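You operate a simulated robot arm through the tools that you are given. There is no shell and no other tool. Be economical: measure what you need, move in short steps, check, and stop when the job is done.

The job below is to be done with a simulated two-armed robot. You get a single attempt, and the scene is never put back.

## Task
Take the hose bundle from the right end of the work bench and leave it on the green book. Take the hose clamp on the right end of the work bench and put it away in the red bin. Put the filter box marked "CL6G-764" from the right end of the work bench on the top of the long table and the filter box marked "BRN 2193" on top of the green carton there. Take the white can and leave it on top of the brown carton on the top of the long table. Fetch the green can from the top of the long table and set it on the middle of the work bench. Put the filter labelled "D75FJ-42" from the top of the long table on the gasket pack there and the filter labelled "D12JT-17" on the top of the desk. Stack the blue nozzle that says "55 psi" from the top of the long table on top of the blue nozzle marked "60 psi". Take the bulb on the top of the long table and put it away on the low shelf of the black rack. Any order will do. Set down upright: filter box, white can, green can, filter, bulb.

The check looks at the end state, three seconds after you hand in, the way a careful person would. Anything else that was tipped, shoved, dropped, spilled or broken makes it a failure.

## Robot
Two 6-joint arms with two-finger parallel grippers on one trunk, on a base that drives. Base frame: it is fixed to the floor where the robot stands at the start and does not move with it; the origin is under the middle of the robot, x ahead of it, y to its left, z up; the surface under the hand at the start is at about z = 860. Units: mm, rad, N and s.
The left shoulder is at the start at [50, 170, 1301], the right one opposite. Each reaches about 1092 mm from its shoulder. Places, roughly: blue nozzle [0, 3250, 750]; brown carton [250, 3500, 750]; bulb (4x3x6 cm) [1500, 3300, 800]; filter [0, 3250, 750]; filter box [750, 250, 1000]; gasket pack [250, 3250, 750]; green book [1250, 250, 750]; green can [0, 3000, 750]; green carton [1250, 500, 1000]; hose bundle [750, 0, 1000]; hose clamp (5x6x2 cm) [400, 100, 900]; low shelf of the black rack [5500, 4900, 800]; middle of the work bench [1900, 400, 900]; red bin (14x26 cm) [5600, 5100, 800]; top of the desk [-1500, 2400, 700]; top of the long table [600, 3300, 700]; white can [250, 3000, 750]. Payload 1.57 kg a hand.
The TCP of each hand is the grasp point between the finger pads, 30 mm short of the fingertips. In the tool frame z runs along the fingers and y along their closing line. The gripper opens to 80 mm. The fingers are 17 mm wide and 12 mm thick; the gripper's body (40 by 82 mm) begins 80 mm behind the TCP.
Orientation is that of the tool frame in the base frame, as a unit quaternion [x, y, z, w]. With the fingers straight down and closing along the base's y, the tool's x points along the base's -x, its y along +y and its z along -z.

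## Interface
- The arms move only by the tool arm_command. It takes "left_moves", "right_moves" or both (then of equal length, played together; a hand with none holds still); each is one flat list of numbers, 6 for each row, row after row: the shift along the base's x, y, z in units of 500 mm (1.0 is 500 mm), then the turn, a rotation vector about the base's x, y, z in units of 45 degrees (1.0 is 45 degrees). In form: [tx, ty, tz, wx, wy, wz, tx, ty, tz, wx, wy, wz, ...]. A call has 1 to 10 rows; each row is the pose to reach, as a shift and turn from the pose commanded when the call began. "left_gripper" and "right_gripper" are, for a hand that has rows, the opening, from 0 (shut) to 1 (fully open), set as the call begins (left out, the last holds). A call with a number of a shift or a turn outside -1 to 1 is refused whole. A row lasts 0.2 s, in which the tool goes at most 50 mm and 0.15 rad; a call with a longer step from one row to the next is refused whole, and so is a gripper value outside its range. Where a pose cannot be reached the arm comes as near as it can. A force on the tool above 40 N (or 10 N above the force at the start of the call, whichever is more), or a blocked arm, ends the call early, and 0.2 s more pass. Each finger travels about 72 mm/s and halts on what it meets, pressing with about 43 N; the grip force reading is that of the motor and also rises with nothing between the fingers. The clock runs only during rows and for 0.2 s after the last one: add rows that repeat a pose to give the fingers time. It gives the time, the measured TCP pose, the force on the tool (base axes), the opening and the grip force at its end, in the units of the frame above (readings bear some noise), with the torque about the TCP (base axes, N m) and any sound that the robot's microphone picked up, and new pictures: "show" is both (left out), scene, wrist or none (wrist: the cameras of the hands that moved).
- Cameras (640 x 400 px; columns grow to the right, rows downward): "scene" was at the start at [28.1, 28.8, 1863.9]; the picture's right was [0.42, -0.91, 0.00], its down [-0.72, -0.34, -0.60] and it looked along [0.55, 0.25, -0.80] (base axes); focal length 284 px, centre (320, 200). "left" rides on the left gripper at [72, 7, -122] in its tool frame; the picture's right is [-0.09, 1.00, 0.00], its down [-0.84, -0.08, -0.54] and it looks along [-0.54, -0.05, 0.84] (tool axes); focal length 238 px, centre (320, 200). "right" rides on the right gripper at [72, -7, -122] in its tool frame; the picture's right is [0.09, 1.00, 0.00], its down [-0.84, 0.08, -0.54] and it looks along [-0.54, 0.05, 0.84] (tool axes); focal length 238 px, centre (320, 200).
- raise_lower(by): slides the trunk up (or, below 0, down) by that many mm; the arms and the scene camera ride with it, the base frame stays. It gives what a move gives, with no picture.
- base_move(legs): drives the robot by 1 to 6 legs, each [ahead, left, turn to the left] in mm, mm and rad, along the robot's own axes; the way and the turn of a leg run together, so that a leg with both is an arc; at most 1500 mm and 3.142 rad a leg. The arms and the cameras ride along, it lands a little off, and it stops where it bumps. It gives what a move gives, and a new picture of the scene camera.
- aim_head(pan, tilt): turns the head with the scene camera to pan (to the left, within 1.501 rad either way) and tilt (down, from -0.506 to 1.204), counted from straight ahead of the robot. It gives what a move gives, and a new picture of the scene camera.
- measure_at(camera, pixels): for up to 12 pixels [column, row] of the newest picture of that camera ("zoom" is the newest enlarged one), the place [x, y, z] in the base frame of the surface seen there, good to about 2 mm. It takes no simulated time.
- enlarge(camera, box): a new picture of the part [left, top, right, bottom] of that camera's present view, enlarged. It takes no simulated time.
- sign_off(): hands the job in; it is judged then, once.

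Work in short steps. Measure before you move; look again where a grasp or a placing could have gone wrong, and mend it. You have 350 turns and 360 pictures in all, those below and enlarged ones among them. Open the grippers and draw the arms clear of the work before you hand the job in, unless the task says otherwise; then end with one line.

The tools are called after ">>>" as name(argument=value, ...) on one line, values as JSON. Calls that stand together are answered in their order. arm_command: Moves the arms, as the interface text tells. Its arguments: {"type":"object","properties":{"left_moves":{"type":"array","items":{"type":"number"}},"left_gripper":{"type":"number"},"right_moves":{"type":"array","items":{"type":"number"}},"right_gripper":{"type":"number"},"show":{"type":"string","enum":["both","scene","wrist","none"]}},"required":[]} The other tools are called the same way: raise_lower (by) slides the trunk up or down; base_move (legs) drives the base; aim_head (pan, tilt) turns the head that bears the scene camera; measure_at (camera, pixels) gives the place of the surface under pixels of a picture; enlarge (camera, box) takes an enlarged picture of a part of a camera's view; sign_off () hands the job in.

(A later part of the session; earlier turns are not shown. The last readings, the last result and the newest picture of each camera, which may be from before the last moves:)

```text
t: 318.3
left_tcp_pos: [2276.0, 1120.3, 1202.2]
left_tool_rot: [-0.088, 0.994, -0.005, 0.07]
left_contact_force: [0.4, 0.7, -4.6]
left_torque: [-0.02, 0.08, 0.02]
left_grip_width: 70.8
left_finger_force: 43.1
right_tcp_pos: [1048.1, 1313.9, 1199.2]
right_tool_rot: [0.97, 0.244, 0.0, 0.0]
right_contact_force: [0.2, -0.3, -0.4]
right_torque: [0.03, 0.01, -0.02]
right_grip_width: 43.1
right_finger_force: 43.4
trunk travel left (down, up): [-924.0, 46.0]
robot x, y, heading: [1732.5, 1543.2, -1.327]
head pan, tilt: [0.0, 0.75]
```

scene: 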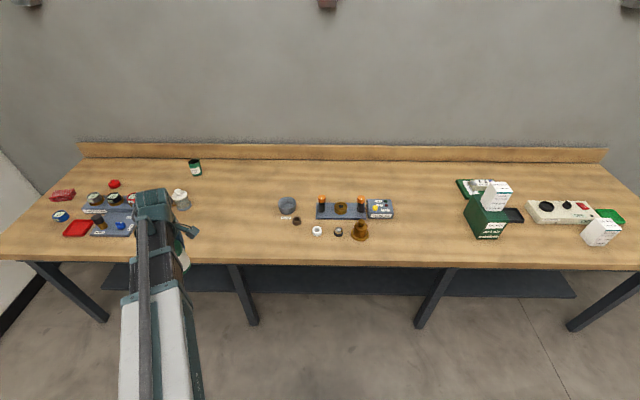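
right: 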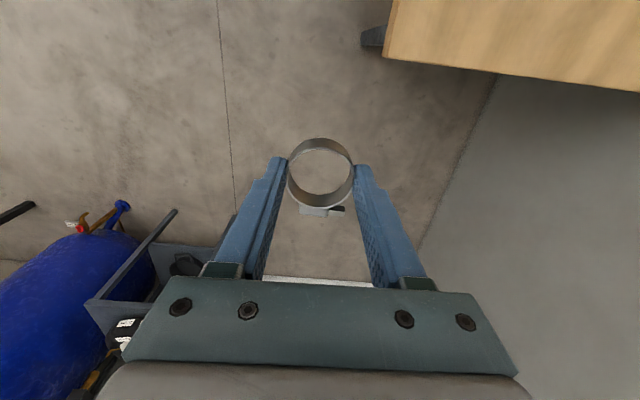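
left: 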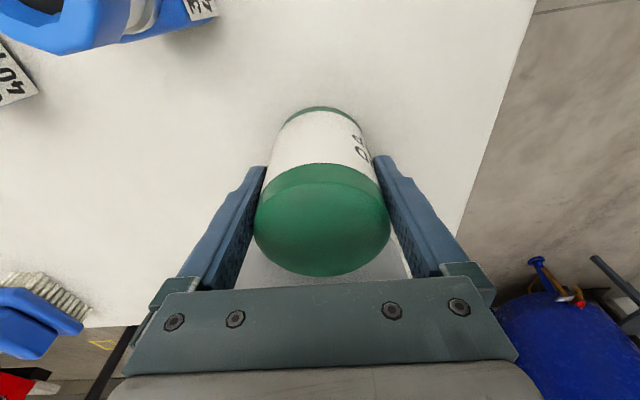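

Great view: middle group around (350,210). Measure candidate free spots and the group.

>>> measure_at(camera="scene", pixels=[[340, 175], [340, 190], [400, 240], [420, 225], [270, 235], [300, 245], [288, 205], [380, 208], [360, 232], [340, 205], [316, 232], [320, 262]])

>>> enlarge(camera="scene", box=[230, 150, 450, 275])

```text
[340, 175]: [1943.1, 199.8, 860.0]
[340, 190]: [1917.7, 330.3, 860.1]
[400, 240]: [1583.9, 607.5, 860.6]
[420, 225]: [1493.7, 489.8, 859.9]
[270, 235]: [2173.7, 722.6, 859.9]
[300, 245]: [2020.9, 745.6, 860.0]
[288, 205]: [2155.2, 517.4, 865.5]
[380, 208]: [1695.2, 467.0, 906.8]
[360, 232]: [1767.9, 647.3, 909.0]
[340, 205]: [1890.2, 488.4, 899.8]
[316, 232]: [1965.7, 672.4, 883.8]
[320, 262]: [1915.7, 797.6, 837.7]
```

```text
2.91 times, centred on (340, 212) of scene
```

zoom: 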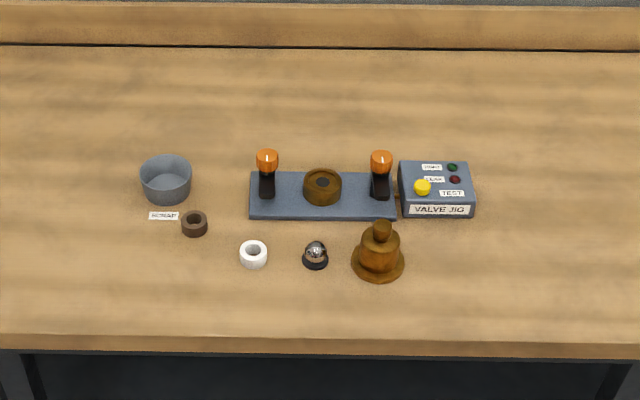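

I'll set the can at about (1930,300), behind the jig in the bench middle. Drive closer and extend.

>>> base_move(legs=[[0, -279, 0], [447, 0, 0]])

```text
t: 322.6
left_tcp_pos: [2111.2, 617.8, 1200.4]
left_tool_rot: [-0.087, 0.994, -0.005, 0.069]
left_contact_force: [0.1, -0.2, -4.3]
left_torque: [0.0, 0.05, -0.01]
left_grip_width: 71.3
left_finger_force: 43.2
right_tcp_pos: [882.3, 813.4, 1199.9]
right_tool_rot: [0.97, 0.242, 0.0, -0.001]
right_contact_force: [0.3, -0.4, -0.6]
right_torque: [0.05, -0.01, 0.04]
right_grip_width: 42.9
right_finger_force: 43.0
trunk travel left (down, up): [-924.0, 46.0]
robot x, y, heading: [1567.3, 1042.2, -1.333]
head pan, tilt: [0.0, 0.75]
```

scene: 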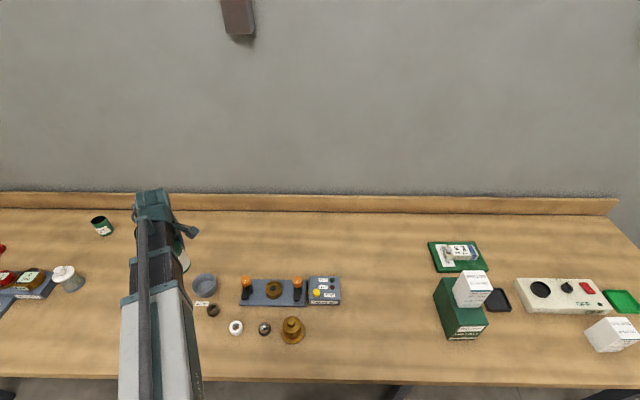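

>>> arm_command(left_moves=[-0.045, -0.08, 0, 0, 0, 0, -0.091, -0.159, 0, 0, 0, 0, -0.136, -0.239, 0, 0, 0, 0, -0.181, -0.318, 0, 0, 0, 0, -0.226, -0.398, 0, 0, 0, 0, -0.272, -0.477, 0, 0, 0, 0, -0.317, -0.557, 0, 0, 0, 0, -0.362, -0.636, 0, 0, 0, 0, -0.362, -0.636, 0, 0, 0, 0], show="scene")

```text
t: 324.6
left_tcp_pos: [1929.1, 302.1, 1201.5]
left_tool_rot: [-0.087, 0.994, -0.005, 0.07]
left_contact_force: [0.3, 0.1, -3.0]
left_torque: [0.02, 0.09, 0.0]
left_grip_width: 71.2
left_finger_force: 43.4
right_tcp_pos: [882.7, 815.6, 1199.8]
right_tool_rot: [0.97, 0.242, 0.0, 0.002]
right_contact_force: [0.6, 0.0, -0.7]
right_torque: [-0.04, -0.02, 0.01]
right_grip_width: 43.0
right_finger_force: 42.8
trunk travel left (down, up): [-924.0, 46.0]
robot x, y, heading: [1565.3, 1045.5, -1.326]
head pan, tilt: [0.0, 0.75]
```

scene: 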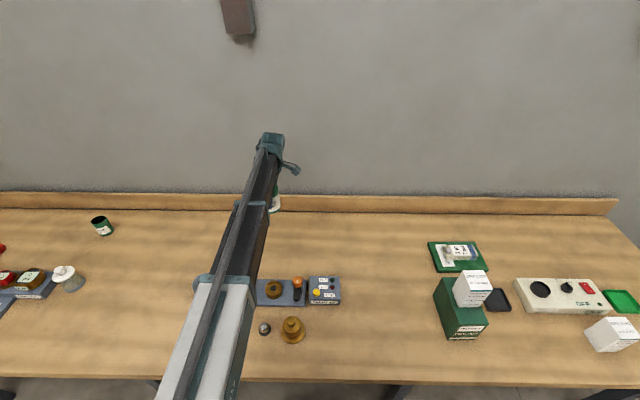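

Lower to just above the bench (TCP ≈931).

>>> raise_lower(by=-270)

>>> enlarge(camera="scene", box=[180, 120, 380, 320])

>>> enlarge(camera="left", box=[0, 0, 640, 400])

```text
t: 327.3
left_tcp_pos: [1928.6, 301.7, 931.3]
left_tool_rot: [-0.087, 0.994, -0.005, 0.07]
left_contact_force: [0.1, 1.0, -4.1]
left_torque: [-0.02, 0.06, -0.02]
left_grip_width: 71.0
left_finger_force: 43.2
right_tcp_pos: [882.3, 815.1, 930.3]
right_tool_rot: [0.97, 0.242, -0.001, 0.0]
right_contact_force: [-0.2, 0.2, -1.0]
right_torque: [-0.03, 0.02, -0.03]
right_grip_width: 43.1
right_finger_force: 43.4
trunk travel left (down, up): [-654.0, 316.0]
robot x, y, heading: [1566.6, 1042.5, -1.327]
head pan, tilt: [0.0, 0.75]
```

```text
2.00 times, centred on (280, 220) of scene
```

zoom: 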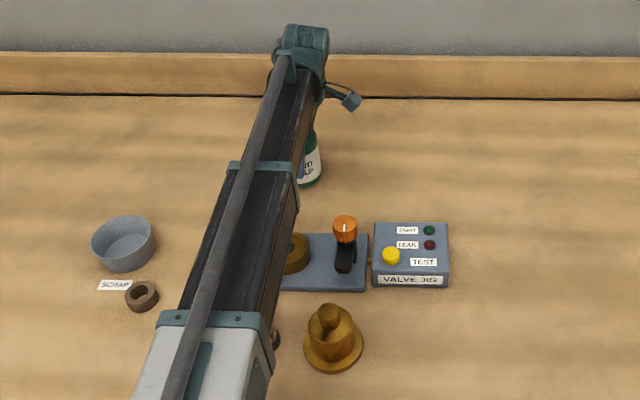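

```text
1.00 times, centred on (320, 200) of left (not enlarged: the box is as wide or as high as the picture)
```

zoom: 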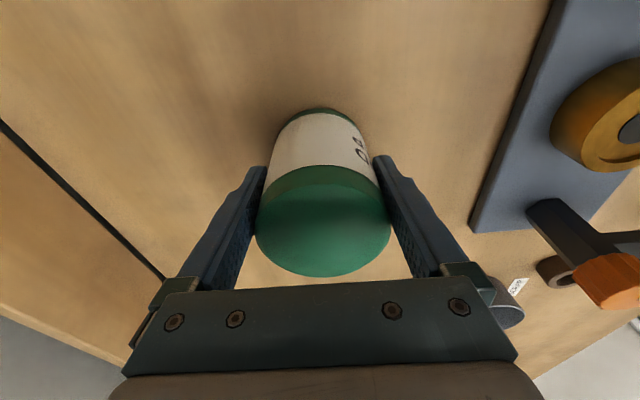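

Clear around. Lower to contact in small steps.

>>> raise_lower(by=-3.5)

>>> raise_lower(by=-1.5)

```text
t: 327.9
left_tcp_pos: [1930.2, 301.4, 927.3]
left_tool_rot: [-0.086, 0.994, -0.005, 0.068]
left_contact_force: [-0.4, 0.6, -4.1]
left_torque: [0.03, 0.06, 0.02]
left_grip_width: 71.0
left_finger_force: 43.3
right_tcp_pos: [882.4, 813.6, 926.2]
right_tool_rot: [0.97, 0.243, 0.0, 0.0]
right_contact_force: [0.4, 0.2, -1.2]
right_torque: [-0.06, -0.02, -0.01]
right_grip_width: 43.2
right_finger_force: 43.1
trunk travel left (down, up): [-651.0, 319.0]
robot x, y, heading: [1567.7, 1043.9, -1.329]
head pan, tilt: [0.0, 0.75]
```

```text
t: 328.4
left_tcp_pos: [1929.6, 302.1, 927.7]
left_tool_rot: [-0.087, 0.994, -0.006, 0.069]
left_contact_force: [2.6, -5.6, 17.9]
left_torque: [0.33, -0.13, -0.1]
left_grip_width: 70.8
left_finger_force: 42.7
right_tcp_pos: [882.0, 816.0, 925.1]
right_tool_rot: [0.97, 0.243, 0.001, 0.001]
right_contact_force: [-0.6, -0.1, -0.1]
right_torque: [0.01, -0.03, 0.01]
right_grip_width: 43.2
right_finger_force: 42.1
trunk travel left (down, up): [-649.0, 321.0]
robot x, y, heading: [1567.7, 1039.8, -1.328]
head pan, tilt: [0.0, 0.75]
```

Contact. Release and raise.

>>> arm_command(left_moves=[0, 0, 0, 0, 0, 0, 0, 0, 0, 0, 0, 0, 0, 0, 0, 0, 0, 0], left_gripper=1, show="none")

>>> raise_lower(by=275)

>>> enlarge(camera="left", box=[0, 0, 640, 400])

```text
t: 329.2
left_tcp_pos: [1929.4, 301.8, 926.4]
left_tool_rot: [-0.087, 0.994, -0.005, 0.069]
left_contact_force: [0.0, 0.8, -0.7]
left_torque: [0.03, 0.0, 0.02]
left_grip_width: 79.9
left_finger_force: 0.0
right_tcp_pos: [882.7, 815.1, 925.6]
right_tool_rot: [0.97, 0.243, 0.0, 0.001]
right_contact_force: [0.7, 0.6, -0.3]
right_torque: [-0.02, -0.01, 0.02]
right_grip_width: 43.1
right_finger_force: 42.8
trunk travel left (down, up): [-649.0, 321.0]
robot x, y, heading: [1566.5, 1039.9, -1.331]
head pan, tilt: [0.0, 0.75]
```

```text
t: 332.0
left_tcp_pos: [1928.2, 302.3, 1200.0]
left_tool_rot: [-0.087, 0.994, -0.005, 0.071]
left_contact_force: [0.7, -0.6, 0.5]
left_torque: [0.03, 0.0, 0.01]
left_grip_width: 79.9
left_finger_force: 0.0
right_tcp_pos: [882.0, 814.1, 1198.2]
right_tool_rot: [0.97, 0.243, 0.0, 0.001]
right_contact_force: [0.9, -0.1, 0.2]
right_torque: [-0.01, 0.0, 0.02]
right_grip_width: 43.2
right_finger_force: 42.7
trunk travel left (down, up): [-924.0, 46.0]
robot x, y, heading: [1564.0, 1043.0, -1.324]
head pan, tilt: [0.0, 0.75]
```

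```text
1.00 times, centred on (320, 200) of left (not enlarged: the box is as wide or as high as the picture)
```

zoom: 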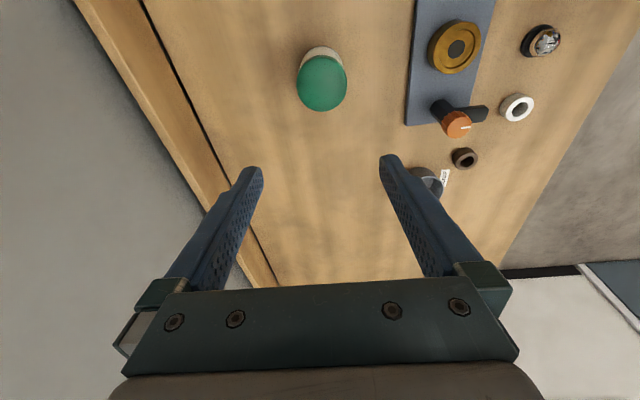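

Green can stands in the bench middle. Untilt/retract the left hand, then drive back to the table for the bulb.

>>> arm_command(left_moves=[-0.02, 0.078, 0, 0, 0.036, 0, -0.039, 0.156, 0, 0, 0.072, 0, -0.058, 0.233, 0, 0, 0.108, 0, -0.078, 0.31, 0, 0, 0.144, 0, -0.097, 0.388, 0, 0, 0.18, 0], show="none")

>>> base_move(legs=[[-300, 0, 0], [0, 0, 1.56], [0, 0, 1.566], [0, -368, 0], [1100, 0, 0]])

>>> aim_head(pan=-0.1, tilt=0.7)

```text
t: 333.2
left_tcp_pos: [1881.8, 496.8, 1200.3]
left_tool_rot: [-0.087, 0.996, 0.001, -0.001]
left_contact_force: [-0.2, -0.6, 0.5]
left_torque: [-0.03, 0.02, 0.02]
left_grip_width: 80.0
left_finger_force: 0.1
right_tcp_pos: [882.5, 815.6, 1198.5]
right_tool_rot: [0.97, 0.243, 0.001, 0.001]
right_contact_force: [0.5, -0.8, -0.9]
right_torque: [0.0, 0.0, 0.0]
right_grip_width: 43.2
right_finger_force: 43.0
trunk travel left (down, up): [-924.0, 46.0]
robot x, y, heading: [1566.3, 1041.7, -1.331]
head pan, tilt: [0.0, 0.75]
```

```text
t: 350.0
left_tcp_pos: [1298.2, 3047.4, 1198.4]
left_tool_rot: [0.997, 0.079, 0.001, 0.001]
left_contact_force: [0.9, -0.7, -0.1]
left_torque: [-0.01, 0.0, -0.04]
left_grip_width: 80.0
left_finger_force: 0.0
right_tcp_pos: [2292.0, 2712.6, 1199.2]
right_tool_rot: [-0.235, 0.972, 0.0, -0.001]
right_contact_force: [0.1, -0.1, 0.3]
right_torque: [-0.01, -0.02, 0.01]
right_grip_width: 43.1
right_finger_force: 43.7
trunk travel left (down, up): [-924.0, 46.0]
robot x, y, heading: [1606.1, 2497.3, 1.797]
head pan, tilt: [0.0, 0.75]
```

scene: 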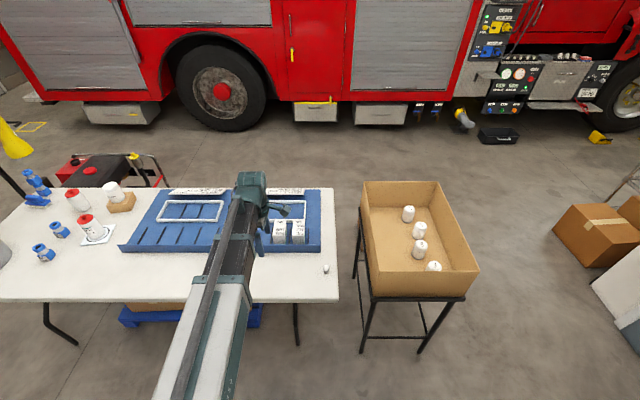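

```text
t: 350.7
left_tcp_pos: [1297.9, 3046.3, 1198.9]
left_tool_rot: [0.997, 0.079, 0.001, 0.001]
left_contact_force: [0.9, 0.0, -0.2]
left_torque: [0.02, 0.01, 0.03]
left_grip_width: 80.0
left_finger_force: 0.0
right_tcp_pos: [2292.0, 2711.0, 1199.4]
right_tool_rot: [-0.235, 0.972, 0.0, 0.0]
right_contact_force: [0.4, 0.7, -1.0]
right_torque: [-0.01, 0.01, -0.02]
right_grip_width: 43.0
right_finger_force: 42.8
trunk travel left (down, up): [-924.0, 46.0]
robot x, y, heading: [1608.7, 2493.4, 1.797]
head pan, tilt: [-0.099, 0.7]
```

scene: 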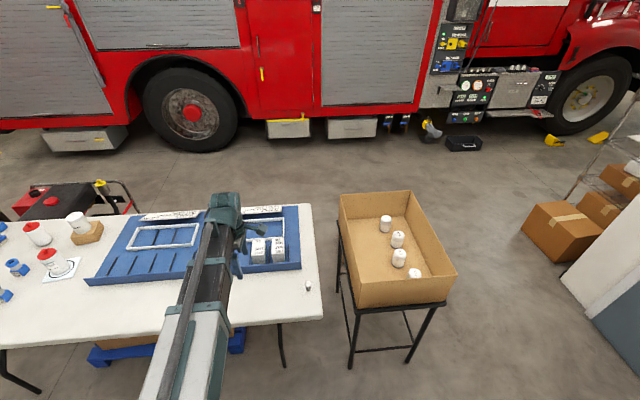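

The bulb (308,286) is reachable from here. Zoom and measure it.

>>> enlarge(camera="scene", box=[288, 266, 328, 306])

>>> measure_at(camera="scene", pixels=[[308, 283], [308, 287], [309, 291], [305, 285], [312, 286], [308, 280]])

```text
10.00 times, centred on (308, 286) of scene
```

zoom: 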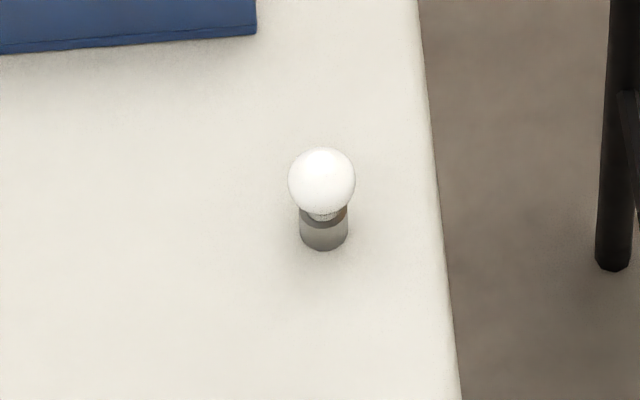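

```text
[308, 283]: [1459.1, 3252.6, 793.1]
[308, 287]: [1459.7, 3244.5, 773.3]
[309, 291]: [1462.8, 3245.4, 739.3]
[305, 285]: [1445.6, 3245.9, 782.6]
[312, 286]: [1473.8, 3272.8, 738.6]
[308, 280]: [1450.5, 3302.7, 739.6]
```

Before grasping, I look toward the black rack to see how the low shelf must be approached.

>>> aim_head(pan=-1.2, tilt=0.3)

```text
t: 352.0
left_tcp_pos: [1297.7, 3046.8, 1200.0]
left_tool_rot: [0.997, 0.079, 0.0, 0.0]
left_contact_force: [-0.2, -0.4, -0.2]
left_torque: [-0.01, -0.02, 0.01]
left_grip_width: 79.7
left_finger_force: 0.1
right_tcp_pos: [2291.5, 2712.1, 1199.6]
right_tool_rot: [-0.235, 0.972, 0.001, 0.0]
right_contact_force: [0.5, 0.1, -0.8]
right_torque: [0.04, 0.01, 0.01]
right_grip_width: 43.0
right_finger_force: 43.1
trunk travel left (down, up): [-924.0, 46.0]
robot x, y, heading: [1599.9, 2495.3, 1.797]
head pan, tilt: [-1.201, 0.3]
```

scene: 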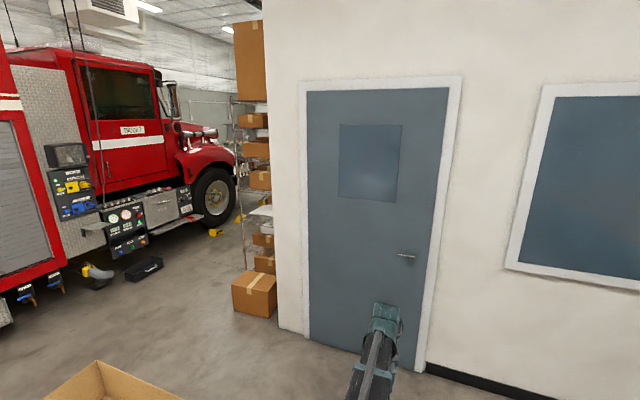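

>>> measure_at(camera="scene", pixels=[[284, 326], [240, 310], [255, 290], [245, 250], [265, 210], [258, 120], [215, 200], [150, 265], [190, 330], [240, 180], [250, 60]])

>>> enlarge(camera="scene", box=[180, 80, 300, 330])

```text
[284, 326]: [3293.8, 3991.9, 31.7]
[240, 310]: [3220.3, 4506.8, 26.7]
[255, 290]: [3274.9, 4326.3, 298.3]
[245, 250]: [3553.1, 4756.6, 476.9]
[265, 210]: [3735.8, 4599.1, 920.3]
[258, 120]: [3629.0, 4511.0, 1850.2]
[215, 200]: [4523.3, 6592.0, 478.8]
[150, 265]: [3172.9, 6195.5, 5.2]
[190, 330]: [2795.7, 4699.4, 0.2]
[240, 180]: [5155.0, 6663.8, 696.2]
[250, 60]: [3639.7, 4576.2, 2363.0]
```

```text
1.60 times, centred on (240, 205) of scene
```

zoom: 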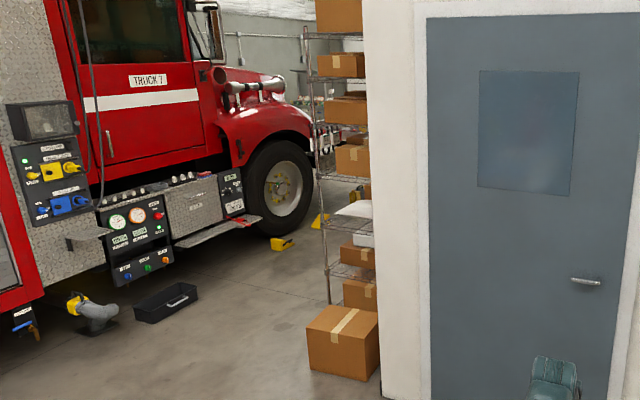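

The rack is around the wall corner (3294,3992). I'll fold the right arm forward for the drive, place the clamp first and learn how the shelf looks.

>>> arm_command(right_moves=[-0.054, 0.077, 0, 0, 0, 0.11, -0.108, 0.154, 0, 0, 0, 0.22, -0.163, 0.231, 0, 0, 0, 0.33, -0.217, 0.308, 0, 0, 0, 0.44, -0.271, 0.386, 0, 0, 0, 0.55, -0.325, 0.463, 0, 0, 0, 0.66, -0.38, 0.54, 0, 0, 0, 0.77, -0.434, 0.617, 0, 0, 0, 0.88, -0.488, 0.694, 0, 0, 0, 1.0], show="none")

>>> arm_command(right_moves=[-0.091, 0.011, 0, 0, 0, 0.11, -0.183, 0.022, 0, 0, 0, 0.22, -0.274, 0.033, 0, 0, 0, 0.33, -0.365, 0.044, 0, 0, 0, 0.44, -0.457, 0.054, 0, 0, 0, 0.55, -0.548, 0.065, 0, 0, 0, 0.66, -0.639, 0.076, 0, 0, 0, 0.77, -0.731, 0.087, 0, 0, 0, 0.88, -0.822, 0.098, 0, 0, 0, 1.0], show="none")

>>> aim_head(pan=-0.6, tilt=0.5)

```text
t: 354.0
left_tcp_pos: [1297.8, 3047.7, 1198.3]
left_tool_rot: [0.997, 0.08, 0.001, 0.001]
left_contact_force: [0.8, -0.2, 0.1]
left_torque: [-0.03, 0.0, 0.01]
left_grip_width: 80.0
left_finger_force: 0.2
right_tcp_pos: [2048.9, 3060.1, 1198.9]
right_tool_rot: [-0.589, 0.808, 0.0, 0.0]
right_contact_force: [-0.5, -0.3, -0.4]
right_torque: [0.0, -0.02, 0.01]
right_grip_width: 43.0
right_finger_force: 42.9
trunk travel left (down, up): [-924.0, 46.0]
robot x, y, heading: [1603.3, 2496.0, 1.797]
head pan, tilt: [-1.201, 0.3]
```

```text
t: 356.0
left_tcp_pos: [1294.9, 3047.0, 1196.5]
left_tool_rot: [0.997, 0.079, 0.001, 0.0]
left_contact_force: [-0.7, 0.1, 0.5]
left_torque: [0.01, 0.04, 0.0]
left_grip_width: 80.1
left_finger_force: 0.1
right_tcp_pos: [1636.5, 3108.8, 1198.3]
right_tool_rot: [0.854, -0.521, 0.0, 0.0]
right_contact_force: [-0.1, 0.4, -0.3]
right_torque: [-0.07, 0.01, 0.01]
right_grip_width: 43.2
right_finger_force: 43.2
trunk travel left (down, up): [-924.0, 46.0]
robot x, y, heading: [1602.6, 2495.6, 1.798]
head pan, tilt: [-1.201, 0.3]
```

```text
t: 357.0
left_tcp_pos: [1297.1, 3046.5, 1199.1]
left_tool_rot: [0.997, 0.079, 0.001, 0.001]
left_contact_force: [-0.2, -0.6, 0.6]
left_torque: [0.02, 0.01, 0.02]
left_grip_width: 79.8
left_finger_force: 0.1
right_tcp_pos: [1638.7, 3109.0, 1200.1]
right_tool_rot: [0.853, -0.522, 0.0, 0.001]
right_contact_force: [-0.7, -0.1, 0.8]
right_torque: [-0.04, -0.02, -0.03]
right_grip_width: 42.9
right_finger_force: 42.8
trunk travel left (down, up): [-924.0, 46.0]
robot x, y, heading: [1604.2, 2492.1, 1.796]
head pan, tilt: [-0.6, 0.499]
```

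scene: 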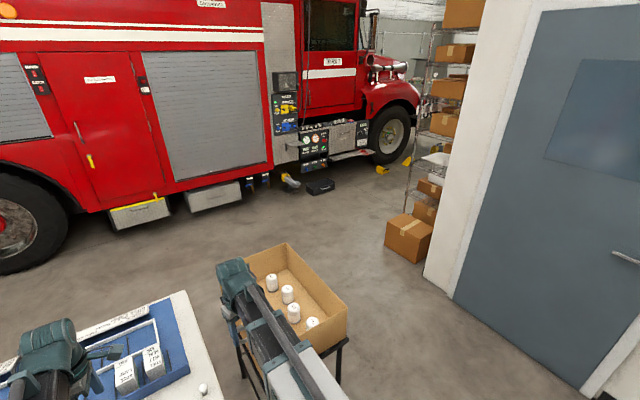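

>>> measure_at(camera="scene", pixels=[[338, 352], [345, 340], [387, 246], [425, 280], [320, 192], [165, 222], [240, 205], [372, 160], [408, 210], [380, 172], [290, 186], [400, 165]])

```text
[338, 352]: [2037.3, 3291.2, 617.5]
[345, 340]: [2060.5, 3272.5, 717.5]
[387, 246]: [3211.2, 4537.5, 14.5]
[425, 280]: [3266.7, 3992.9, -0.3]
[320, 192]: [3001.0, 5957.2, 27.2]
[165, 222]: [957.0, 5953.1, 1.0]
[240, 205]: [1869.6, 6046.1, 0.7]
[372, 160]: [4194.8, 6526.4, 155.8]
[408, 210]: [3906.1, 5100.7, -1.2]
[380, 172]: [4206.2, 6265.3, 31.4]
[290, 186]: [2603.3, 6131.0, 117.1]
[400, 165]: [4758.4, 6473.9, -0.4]
```

Drive: right past the stand, ahead into the aisle, then turn right along it.

>>> base_move(legs=[[0, -650, 0], [0, -650, 0], [1200, 0, 0], [1200, 0, 0]])

>>> aim_head(pan=-1.4, tilt=0.5)

```text
t: 375.2
left_tcp_pos: [2065.6, 5691.2, 1198.9]
left_tool_rot: [0.997, 0.072, 0.001, 0.001]
left_contact_force: [0.1, -0.1, 0.2]
left_torque: [0.0, -0.02, -0.02]
left_grip_width: 79.9
left_finger_force: 0.1
right_tcp_pos: [2405.5, 5748.8, 1199.4]
right_tool_rot: [0.849, -0.528, 0.0, 0.001]
right_contact_force: [-0.5, 0.0, -0.3]
right_torque: [-0.01, 0.0, 0.0]
right_grip_width: 43.1
right_finger_force: 42.9
trunk travel left (down, up): [-924.0, 46.0]
robot x, y, heading: [2361.7, 5132.5, 1.781]
head pan, tilt: [-0.6, 0.499]
```

scene: 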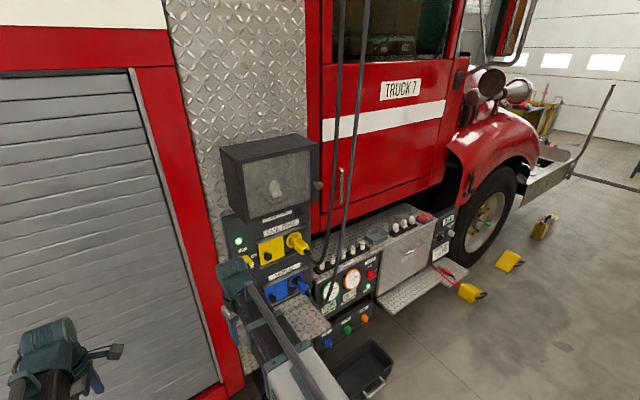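

```text
t: 376.4
left_tcp_pos: [2065.2, 5689.9, 1198.4]
left_tool_rot: [0.997, 0.071, 0.002, 0.001]
left_contact_force: [1.2, 0.4, 0.3]
left_torque: [0.03, 0.03, -0.02]
left_grip_width: 80.2
left_finger_force: 0.1
right_tcp_pos: [2404.8, 5746.5, 1199.6]
right_tool_rot: [0.849, -0.528, 0.0, 0.001]
right_contact_force: [0.8, 0.3, -0.1]
right_torque: [-0.02, -0.02, 0.04]
right_grip_width: 43.1
right_finger_force: 42.5
trunk travel left (down, up): [-924.0, 46.0]
robot x, y, heading: [2361.0, 5133.9, 1.777]
head pan, tilt: [-1.4, 0.499]
```

scene: 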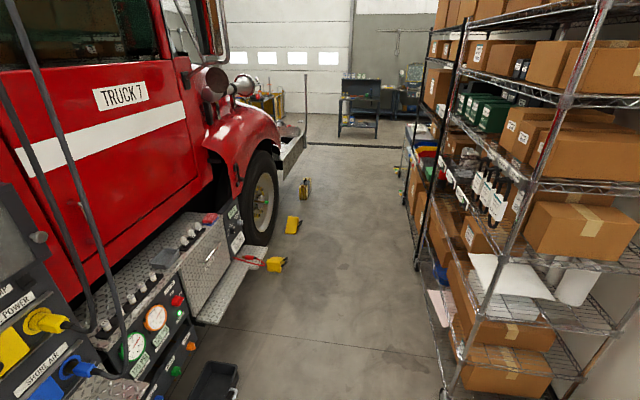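

>>> measure_at(camera="scene", pixels=[[240, 255], [205, 320], [155, 320], [230, 375], [285, 265], [275, 200], [240, 88], [448, 372], [415, 265], [460, 80], [405, 145], [295, 225]])

>>> enlarge(camera="scene", box=[320, 50, 480, 270])

```text
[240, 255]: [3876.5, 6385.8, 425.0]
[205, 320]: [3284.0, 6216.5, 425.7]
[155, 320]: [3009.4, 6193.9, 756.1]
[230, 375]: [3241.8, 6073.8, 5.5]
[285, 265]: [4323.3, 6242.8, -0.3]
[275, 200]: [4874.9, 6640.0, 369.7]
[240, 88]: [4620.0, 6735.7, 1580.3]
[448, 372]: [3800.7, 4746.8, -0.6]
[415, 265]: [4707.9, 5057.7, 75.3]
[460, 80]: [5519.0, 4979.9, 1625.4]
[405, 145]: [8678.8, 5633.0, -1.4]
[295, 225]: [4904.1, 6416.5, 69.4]
```

```text
1.82 times, centred on (400, 160) of scene
```

zoom: 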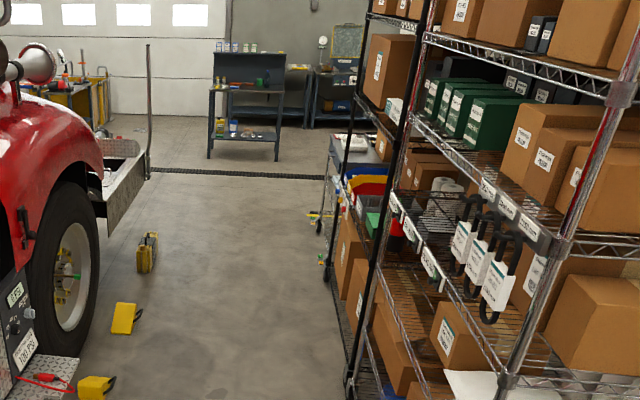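

Turn right along the aisle and drive toward the black rack (front ≈600 mm to my right).

>>> base_move(legs=[[0, 0, -1.551], [1200, 0, 0], [1000, 0, 0]])

>>> aim_head(pan=-1.1, tilt=0.6)

```text
t: 391.0
left_tcp_pos: [5043.7, 5986.9, 1198.7]
left_tool_rot: [0.765, -0.644, 0.0, 0.001]
left_contact_force: [0.2, -0.4, 0.2]
left_torque: [-0.01, 0.0, 0.02]
left_grip_width: 80.0
left_finger_force: 0.1
right_tcp_pos: [5111.0, 5647.7, 1200.0]
right_tool_rot: [-0.242, 0.97, 0.001, 0.0]
right_contact_force: [0.1, -0.7, -0.1]
right_torque: [0.01, -0.01, -0.02]
right_grip_width: 43.0
right_finger_force: 43.1
trunk travel left (down, up): [-924.0, 46.0]
robot x, y, heading: [4492.7, 5674.5, 0.242]
head pan, tilt: [-1.4, 0.499]
```

scene: 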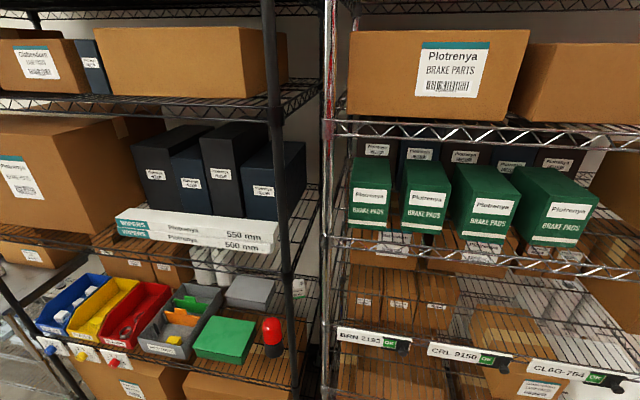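

```text
t: 391.8
left_tcp_pos: [5043.4, 5986.4, 1199.2]
left_tool_rot: [0.765, -0.644, 0.001, 0.001]
left_contact_force: [-0.8, 0.8, -0.6]
left_torque: [-0.01, -0.01, -0.03]
left_grip_width: 80.0
left_finger_force: 0.1
right_tcp_pos: [5109.5, 5647.6, 1199.3]
right_tool_rot: [-0.243, 0.97, 0.001, 0.0]
right_contact_force: [0.7, 0.6, -0.4]
right_torque: [0.0, 0.0, 0.0]
right_grip_width: 43.4
right_finger_force: 42.5
trunk travel left (down, up): [-924.0, 46.0]
robot x, y, heading: [4495.7, 5676.7, 0.241]
head pan, tilt: [-1.1, 0.6]
```

scene: 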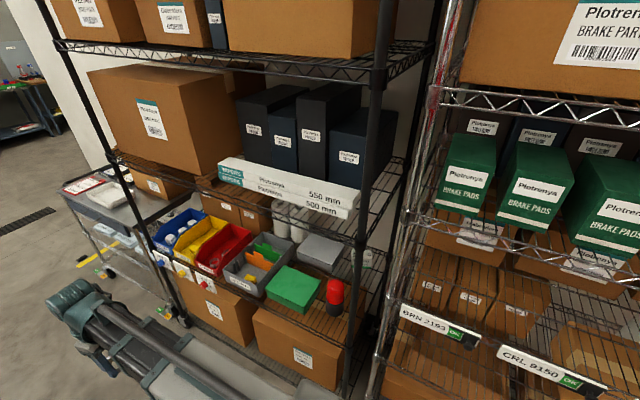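

>>> enlarge(camera="scene", box=[140, 140, 380, 350])

>>> measure_at(camera="scene", pixels=[[197, 265], [216, 272], [250, 235], [228, 228], [210, 275], [160, 245], [330, 312], [340, 390], [172, 312], [220, 195], [350, 235], [112, 155]])

```text
1.90 times, centred on (260, 245) of scene
```

zoom: 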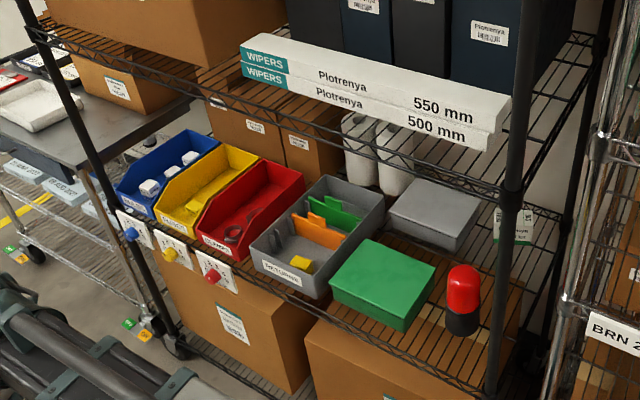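

```text
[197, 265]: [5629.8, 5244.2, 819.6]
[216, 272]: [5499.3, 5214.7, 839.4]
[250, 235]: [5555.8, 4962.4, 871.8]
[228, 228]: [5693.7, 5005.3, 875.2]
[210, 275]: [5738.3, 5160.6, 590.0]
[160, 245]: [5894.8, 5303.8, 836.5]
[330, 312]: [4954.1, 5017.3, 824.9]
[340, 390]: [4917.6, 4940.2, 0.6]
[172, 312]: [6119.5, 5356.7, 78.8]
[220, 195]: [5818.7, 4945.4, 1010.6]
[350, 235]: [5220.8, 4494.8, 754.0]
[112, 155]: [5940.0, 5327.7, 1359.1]
```

The low shelf has ~460 mm clearance under the shelf above, so a vertical hand works. Check the shelf heights, bin interior and free shelf spots.

>>> measure_at(camera="zoom", pixels=[[255, 200], [232, 235], [270, 180], [290, 205], [210, 215], [440, 345], [400, 345], [490, 300], [250, 75], [500, 185], [370, 130], [300, 300]])

>>> aim_head(pan=0.4, tilt=0.4)

```text
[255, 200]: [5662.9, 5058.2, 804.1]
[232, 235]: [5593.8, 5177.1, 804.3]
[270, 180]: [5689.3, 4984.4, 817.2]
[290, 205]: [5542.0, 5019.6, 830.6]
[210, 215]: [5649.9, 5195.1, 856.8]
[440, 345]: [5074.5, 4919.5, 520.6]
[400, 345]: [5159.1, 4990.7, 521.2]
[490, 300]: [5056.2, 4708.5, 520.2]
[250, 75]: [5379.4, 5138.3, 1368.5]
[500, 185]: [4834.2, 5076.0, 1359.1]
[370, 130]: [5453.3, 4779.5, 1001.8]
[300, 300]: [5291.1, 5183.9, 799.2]
```

```text
t: 393.4
left_tcp_pos: [5042.8, 5987.4, 1199.8]
left_tool_rot: [0.766, -0.643, 0.0, 0.001]
left_contact_force: [-0.5, -0.4, -0.1]
left_torque: [-0.01, 0.03, 0.01]
left_grip_width: 80.1
left_finger_force: 0.2
right_tcp_pos: [5110.0, 5648.4, 1198.8]
right_tool_rot: [-0.243, 0.97, 0.001, -0.001]
right_contact_force: [0.5, 0.0, -0.6]
right_torque: [0.0, -0.02, 0.01]
right_grip_width: 43.3
right_finger_force: 43.4
trunk travel left (down, up): [-924.0, 46.0]
robot x, y, heading: [4495.2, 5674.0, 0.238]
head pan, tilt: [0.4, 0.4]
```

scene: 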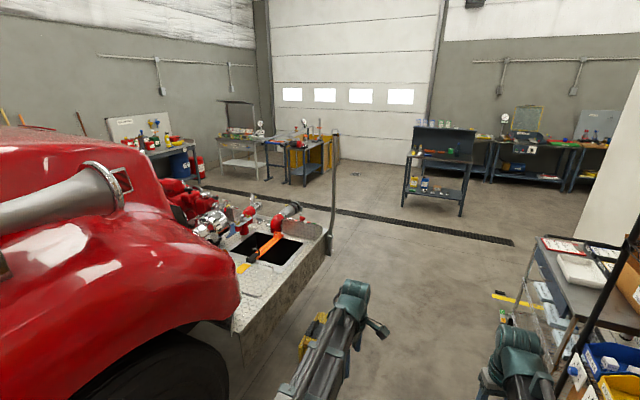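

>>> measure_at(camera="scene", pixels=[[330, 240], [235, 328], [332, 150], [305, 345], [515, 242], [540, 260], [480, 355], [500, 312], [600, 300]])

```text
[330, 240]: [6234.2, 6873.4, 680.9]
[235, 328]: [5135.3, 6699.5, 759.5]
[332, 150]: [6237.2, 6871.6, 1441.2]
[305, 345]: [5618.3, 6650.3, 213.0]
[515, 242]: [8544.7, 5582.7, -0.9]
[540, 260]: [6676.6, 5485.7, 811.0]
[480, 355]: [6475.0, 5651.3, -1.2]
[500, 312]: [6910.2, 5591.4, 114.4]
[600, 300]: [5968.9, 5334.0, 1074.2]
```

Aisle is ~1300 mm wide. Drive forward to the black rack keeping toward the truck side, and half-turn toward the rack.

>>> base_move(legs=[[1110, 110, 0], [0, 0, -0.7]])

```text
t: 401.0
left_tcp_pos: [6173.4, 5941.2, 1200.2]
left_tool_rot: [-0.5, 0.866, 0.0, -0.001]
left_contact_force: [0.5, -1.0, -0.4]
left_torque: [0.01, 0.0, 0.02]
left_grip_width: 80.2
left_finger_force: 0.0
right_tcp_pos: [6007.5, 5638.4, 1198.6]
right_tool_rot: [0.104, 0.995, 0.001, 0.0]
right_contact_force: [-0.7, -0.2, -0.1]
right_torque: [0.01, 0.01, -0.03]
right_grip_width: 43.0
right_finger_force: 43.5
trunk travel left (down, up): [-924.0, 46.0]
robot x, y, heading: [5552.9, 6055.4, -0.46]
head pan, tilt: [0.4, 0.4]
```

scene: 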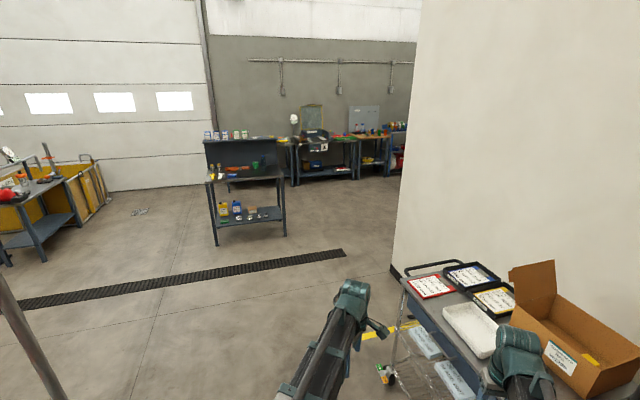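

Swing the left arm out to its left side (over open floor).

>>> arm_command(left_moves=[0.005, 0.093, 0, 0, 0, 0.11, 0.01, 0.187, 0, 0, 0, 0.22, 0.015, 0.28, 0, 0, 0, 0.33, 0.02, 0.373, 0, 0, 0, 0.44, 0.024, 0.467, 0, 0, 0, 0.55, 0.029, 0.56, 0, 0, 0, 0.66, 0.034, 0.653, 0, 0, 0, 0.77, 0.039, 0.747, 0, 0, 0, 0.88, 0.044, 0.84, 0, 0, 0, 1.0], show="none")

>>> arm_command(left_moves=[-0.057, 0.066, 0, 0, 0, 0.11, -0.113, 0.131, 0, 0, 0, 0.22, -0.17, 0.197, 0, 0, 0, 0.33, -0.227, 0.262, 0, 0, 0, 0.44, -0.283, 0.328, 0, 0, 0, 0.55, -0.34, 0.393, 0, 0, 0, 0.66, -0.397, 0.459, 0, 0, 0, 0.77, -0.453, 0.524, 0, 0, 0, 0.88, -0.51, 0.59, 0, 0, 0, 1.0], show="none")

>>> base_move(legs=[[0, 0, -0.884]])

>>> aim_head(pan=0, tilt=0.75)

```text
t: 403.0
left_tcp_pos: [6195.5, 6362.0, 1199.3]
left_tool_rot: [0.793, -0.609, 0.001, 0.001]
left_contact_force: [1.2, -0.1, 0.4]
left_torque: [-0.03, -0.02, -0.02]
left_grip_width: 80.3
left_finger_force: 0.1
right_tcp_pos: [6007.8, 5639.6, 1199.2]
right_tool_rot: [0.105, 0.995, 0.0, 0.0]
right_contact_force: [0.0, 0.6, -0.7]
right_torque: [0.03, 0.03, -0.03]
right_grip_width: 42.6
right_finger_force: 43.2
trunk travel left (down, up): [-924.0, 46.0]
robot x, y, heading: [5553.8, 6054.5, -0.458]
head pan, tilt: [0.4, 0.4]
```

```text
t: 405.0
left_tcp_pos: [5940.8, 6657.7, 1199.2]
left_tool_rot: [0.966, -0.259, 0.002, 0.0]
left_contact_force: [0.2, 0.0, 0.1]
left_torque: [0.0, 0.01, 0.01]
left_grip_width: 79.8
left_finger_force: 0.0
right_tcp_pos: [6006.8, 5638.3, 1199.5]
right_tool_rot: [0.103, 0.995, 0.0, 0.0]
right_contact_force: [-0.7, -0.6, 0.3]
right_torque: [0.01, 0.0, 0.03]
right_grip_width: 43.2
right_finger_force: 43.0
trunk travel left (down, up): [-924.0, 46.0]
robot x, y, heading: [5552.2, 6056.0, -0.458]
head pan, tilt: [0.4, 0.4]
```

```text
t: 407.7
left_tcp_pos: [6266.0, 6132.9, 1199.0]
left_tool_rot: [0.762, -0.648, 0.0, 0.002]
left_contact_force: [-0.9, 0.5, -0.6]
left_torque: [0.0, -0.05, -0.01]
left_grip_width: 80.0
left_finger_force: 0.0
right_tcp_pos: [5519.4, 5439.5, 1198.5]
right_tool_rot: [0.521, 0.854, 0.0, 0.001]
right_contact_force: [-0.3, -0.3, -0.5]
right_torque: [0.03, 0.0, 0.03]
right_grip_width: 42.9
right_finger_force: 43.1
trunk travel left (down, up): [-924.0, 46.0]
robot x, y, heading: [5553.0, 6053.1, -1.341]
head pan, tilt: [0.4, 0.4]
```

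scene: 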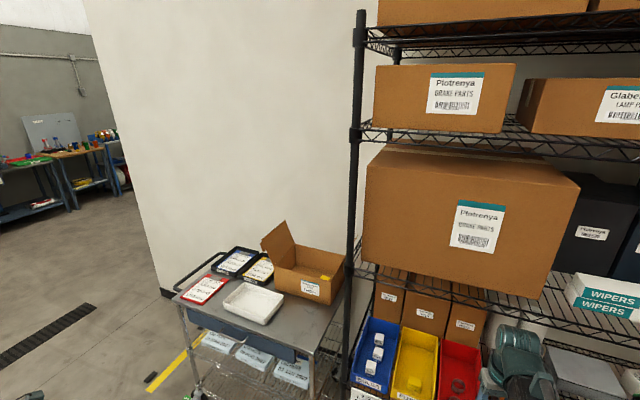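

```text
t: 408.5
left_tcp_pos: [6265.8, 6134.3, 1199.5]
left_tool_rot: [0.762, -0.647, 0.0, 0.001]
left_contact_force: [-0.5, 0.5, -0.5]
left_torque: [-0.02, -0.01, -0.01]
left_grip_width: 79.8
left_finger_force: 0.0
right_tcp_pos: [5520.8, 5440.0, 1199.6]
right_tool_rot: [0.52, 0.854, 0.001, 0.0]
right_contact_force: [-0.3, 0.8, 0.4]
right_torque: [-0.01, 0.01, -0.02]
right_grip_width: 43.4
right_finger_force: 42.8
trunk travel left (down, up): [-924.0, 46.0]
robot x, y, heading: [5551.6, 6052.5, -1.34]
head pan, tilt: [0.0, 0.75]
```

scene: 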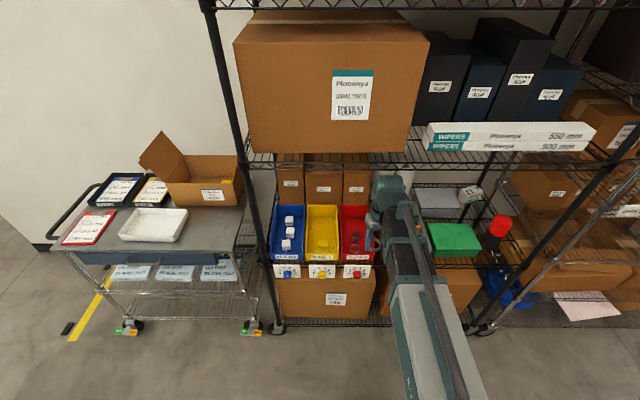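

Good frontal view. Enlarge the bins.

>>> enlarge(camera="scene", box=[260, 170, 520, 300])

>>> measure_at(camera="scene", pixels=[[342, 207], [371, 207], [343, 260], [371, 260], [355, 225], [355, 250], [350, 240], [275, 155], [430, 158], [345, 185], [320, 170], [300, 265]])

```text
2.46 times, centred on (390, 235) of scene
```

zoom: 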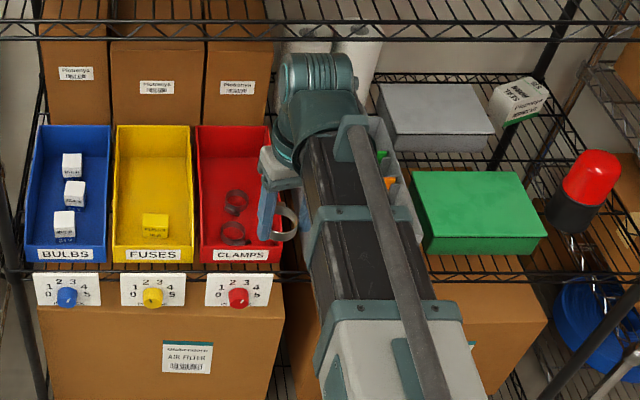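

```text
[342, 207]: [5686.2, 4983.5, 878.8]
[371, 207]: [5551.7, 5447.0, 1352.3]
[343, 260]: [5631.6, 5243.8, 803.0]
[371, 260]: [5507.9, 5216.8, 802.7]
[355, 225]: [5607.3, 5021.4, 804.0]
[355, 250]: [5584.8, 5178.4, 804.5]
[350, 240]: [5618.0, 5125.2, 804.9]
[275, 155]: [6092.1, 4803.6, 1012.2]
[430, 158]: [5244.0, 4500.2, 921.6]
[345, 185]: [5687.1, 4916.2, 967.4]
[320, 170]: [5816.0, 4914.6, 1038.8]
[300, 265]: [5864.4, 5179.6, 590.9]
```

Red bin floor z≈804; free spot at its back ≈(5615,5040). Lower to TCP 925 outside the rack first (so the boom passes under the upper shelf at ~1350), then drive 150 mm in.

>>> raise_lower(by=-274)

>>> base_move(legs=[[150, 0, 0]])

```text
t: 411.3
left_tcp_pos: [6265.1, 6134.9, 925.7]
left_tool_rot: [0.762, -0.648, 0.0, 0.001]
left_contact_force: [-0.3, 0.7, 0.2]
left_torque: [0.03, -0.01, 0.03]
left_grip_width: 80.3
left_finger_force: 0.1
right_tcp_pos: [5519.7, 5439.8, 925.1]
right_tool_rot: [0.521, 0.854, 0.001, 0.001]
right_contact_force: [0.3, 0.1, 0.5]
right_torque: [-0.03, 0.01, -0.01]
right_grip_width: 42.9
right_finger_force: 43.3
trunk travel left (down, up): [-650.0, 320.0]
robot x, y, heading: [5554.9, 6050.9, -1.343]
head pan, tilt: [0.0, 0.75]
```

```text
t: 412.7
left_tcp_pos: [6299.3, 5989.9, 925.5]
left_tool_rot: [0.762, -0.647, 0.0, 0.002]
left_contact_force: [-0.4, 0.3, -0.4]
left_torque: [-0.02, -0.05, 0.01]
left_grip_width: 80.1
left_finger_force: 0.0
right_tcp_pos: [5554.3, 5292.4, 924.3]
right_tool_rot: [0.519, 0.854, 0.001, 0.0]
right_contact_force: [0.4, 0.4, -1.0]
right_torque: [0.02, -0.01, 0.01]
right_grip_width: 43.1
right_finger_force: 43.2
trunk travel left (down, up): [-650.0, 320.0]
robot x, y, heading: [5586.7, 5903.8, -1.346]
head pan, tilt: [0.0, 0.75]
```

scene: 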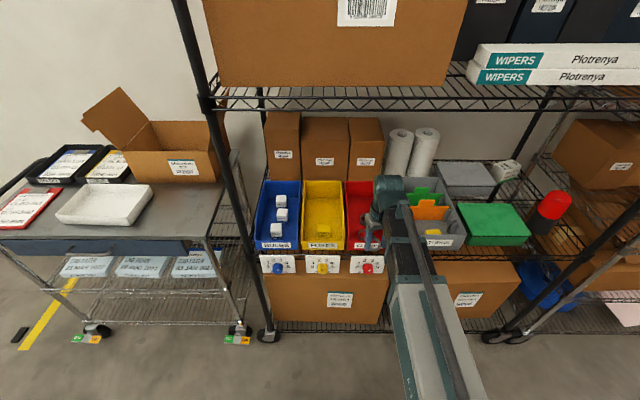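

Extend the clamp over the back of the red bin (5615,5040), aligning with the bin.

>>> arm_command(right_moves=[0.02, -0.084, 0, 0, 0, -0.06, 0.041, -0.168, 0, 0, 0, -0.12, 0.061, -0.252, 0, 0, 0, -0.18, 0.081, -0.336, 0, 0, 0, -0.24, 0.102, -0.42, 0, 0, 0, -0.31, 0.122, -0.504, 0, 0, 0, -0.31], show="both")

```text
t: 414.1
left_tcp_pos: [6299.3, 5989.0, 925.3]
left_tool_rot: [0.762, -0.647, 0.0, 0.002]
left_contact_force: [-0.3, -0.3, -0.4]
left_torque: [0.01, 0.02, -0.04]
left_grip_width: 80.0
left_finger_force: 0.1
right_tcp_pos: [5614.8, 5041.1, 925.0]
right_tool_rot: [0.62, 0.784, 0.0, 0.001]
right_contact_force: [1.1, -0.2, 0.5]
right_torque: [0.02, 0.05, 0.02]
right_grip_width: 43.0
right_finger_force: 43.5
trunk travel left (down, up): [-650.0, 320.0]
robot x, y, heading: [5585.4, 5905.9, -1.346]
head pan, tilt: [0.0, 0.75]
```

scene: 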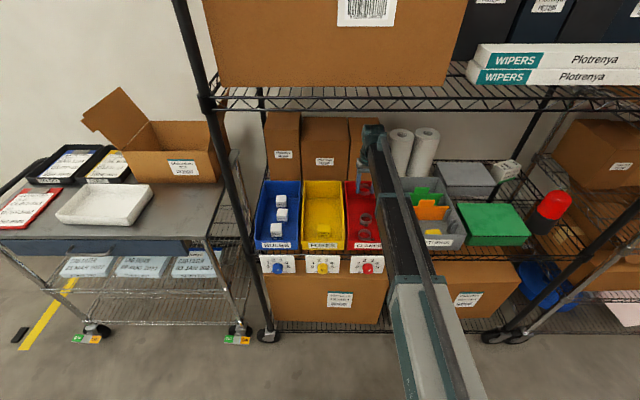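
right: 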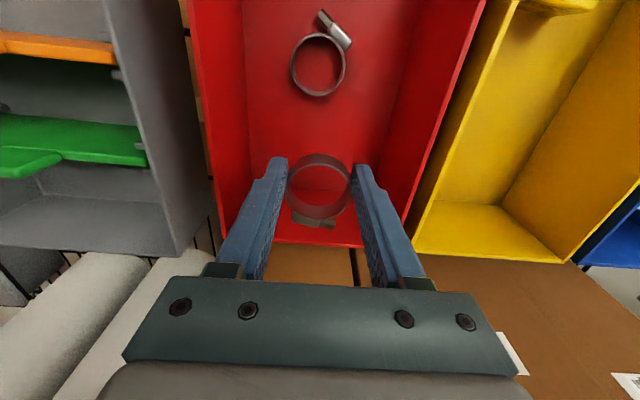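

>>> measure_at(camera="right", pixels=[[340, 244], [245, 237], [320, 240], [320, 120], [320, 97], [262, 120], [390, 120], [230, 150], [430, 150], [312, 223]])

```text
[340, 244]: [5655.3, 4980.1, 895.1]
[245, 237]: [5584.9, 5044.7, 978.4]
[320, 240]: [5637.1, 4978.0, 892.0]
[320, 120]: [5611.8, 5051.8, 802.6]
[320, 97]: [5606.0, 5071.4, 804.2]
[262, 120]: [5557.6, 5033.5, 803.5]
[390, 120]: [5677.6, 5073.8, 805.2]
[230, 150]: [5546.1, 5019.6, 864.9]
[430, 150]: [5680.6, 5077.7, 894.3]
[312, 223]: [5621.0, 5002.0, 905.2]
```

Clearances fine (back wall ~17 mm behind, other clamp ~9 mm in front). Lower to TCP 840 and open partly.

>>> raise_lower(by=-85)

>>> arm_command(right_moves=[0, 0, 0, 0, 0, 0, 0, 0, 0, 0, 0, 0], right_gripper=0.72, show="wrist")

```text
t: 415.3
left_tcp_pos: [6300.5, 5989.4, 841.1]
left_tool_rot: [0.763, -0.647, 0.0, 0.002]
left_contact_force: [0.2, 0.5, 0.3]
left_torque: [-0.03, 0.0, 0.01]
left_grip_width: 79.7
left_finger_force: 0.1
right_tcp_pos: [5614.5, 5040.9, 840.5]
right_tool_rot: [0.62, 0.785, 0.0, 0.0]
right_contact_force: [-0.3, -1.0, -0.2]
right_torque: [-0.02, -0.02, 0.0]
right_grip_width: 43.1
right_finger_force: 42.6
trunk travel left (down, up): [-565.0, 405.0]
robot x, y, heading: [5587.2, 5906.8, -1.343]
head pan, tilt: [0.0, 0.75]
```

```text
t: 415.9
left_tcp_pos: [6298.8, 5989.7, 840.1]
left_tool_rot: [0.762, -0.648, 0.0, 0.001]
left_contact_force: [0.3, -0.3, -0.6]
left_torque: [0.02, -0.01, 0.02]
left_grip_width: 80.1
left_finger_force: 0.1
right_tcp_pos: [5615.5, 5042.8, 840.1]
right_tool_rot: [0.619, 0.785, 0.0, 0.0]
right_contact_force: [0.4, 0.4, -0.2]
right_torque: [-0.03, -0.01, -0.05]
right_grip_width: 57.6
right_finger_force: 0.1
trunk travel left (down, up): [-565.0, 405.0]
robot x, y, heading: [5589.0, 5908.4, -1.34]
head pan, tilt: [0.0, 0.75]
```

right: 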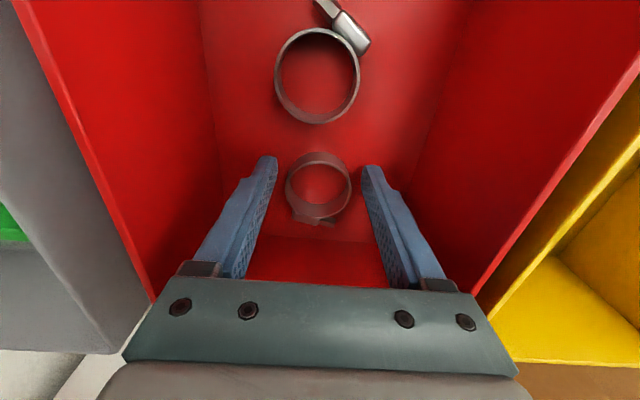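

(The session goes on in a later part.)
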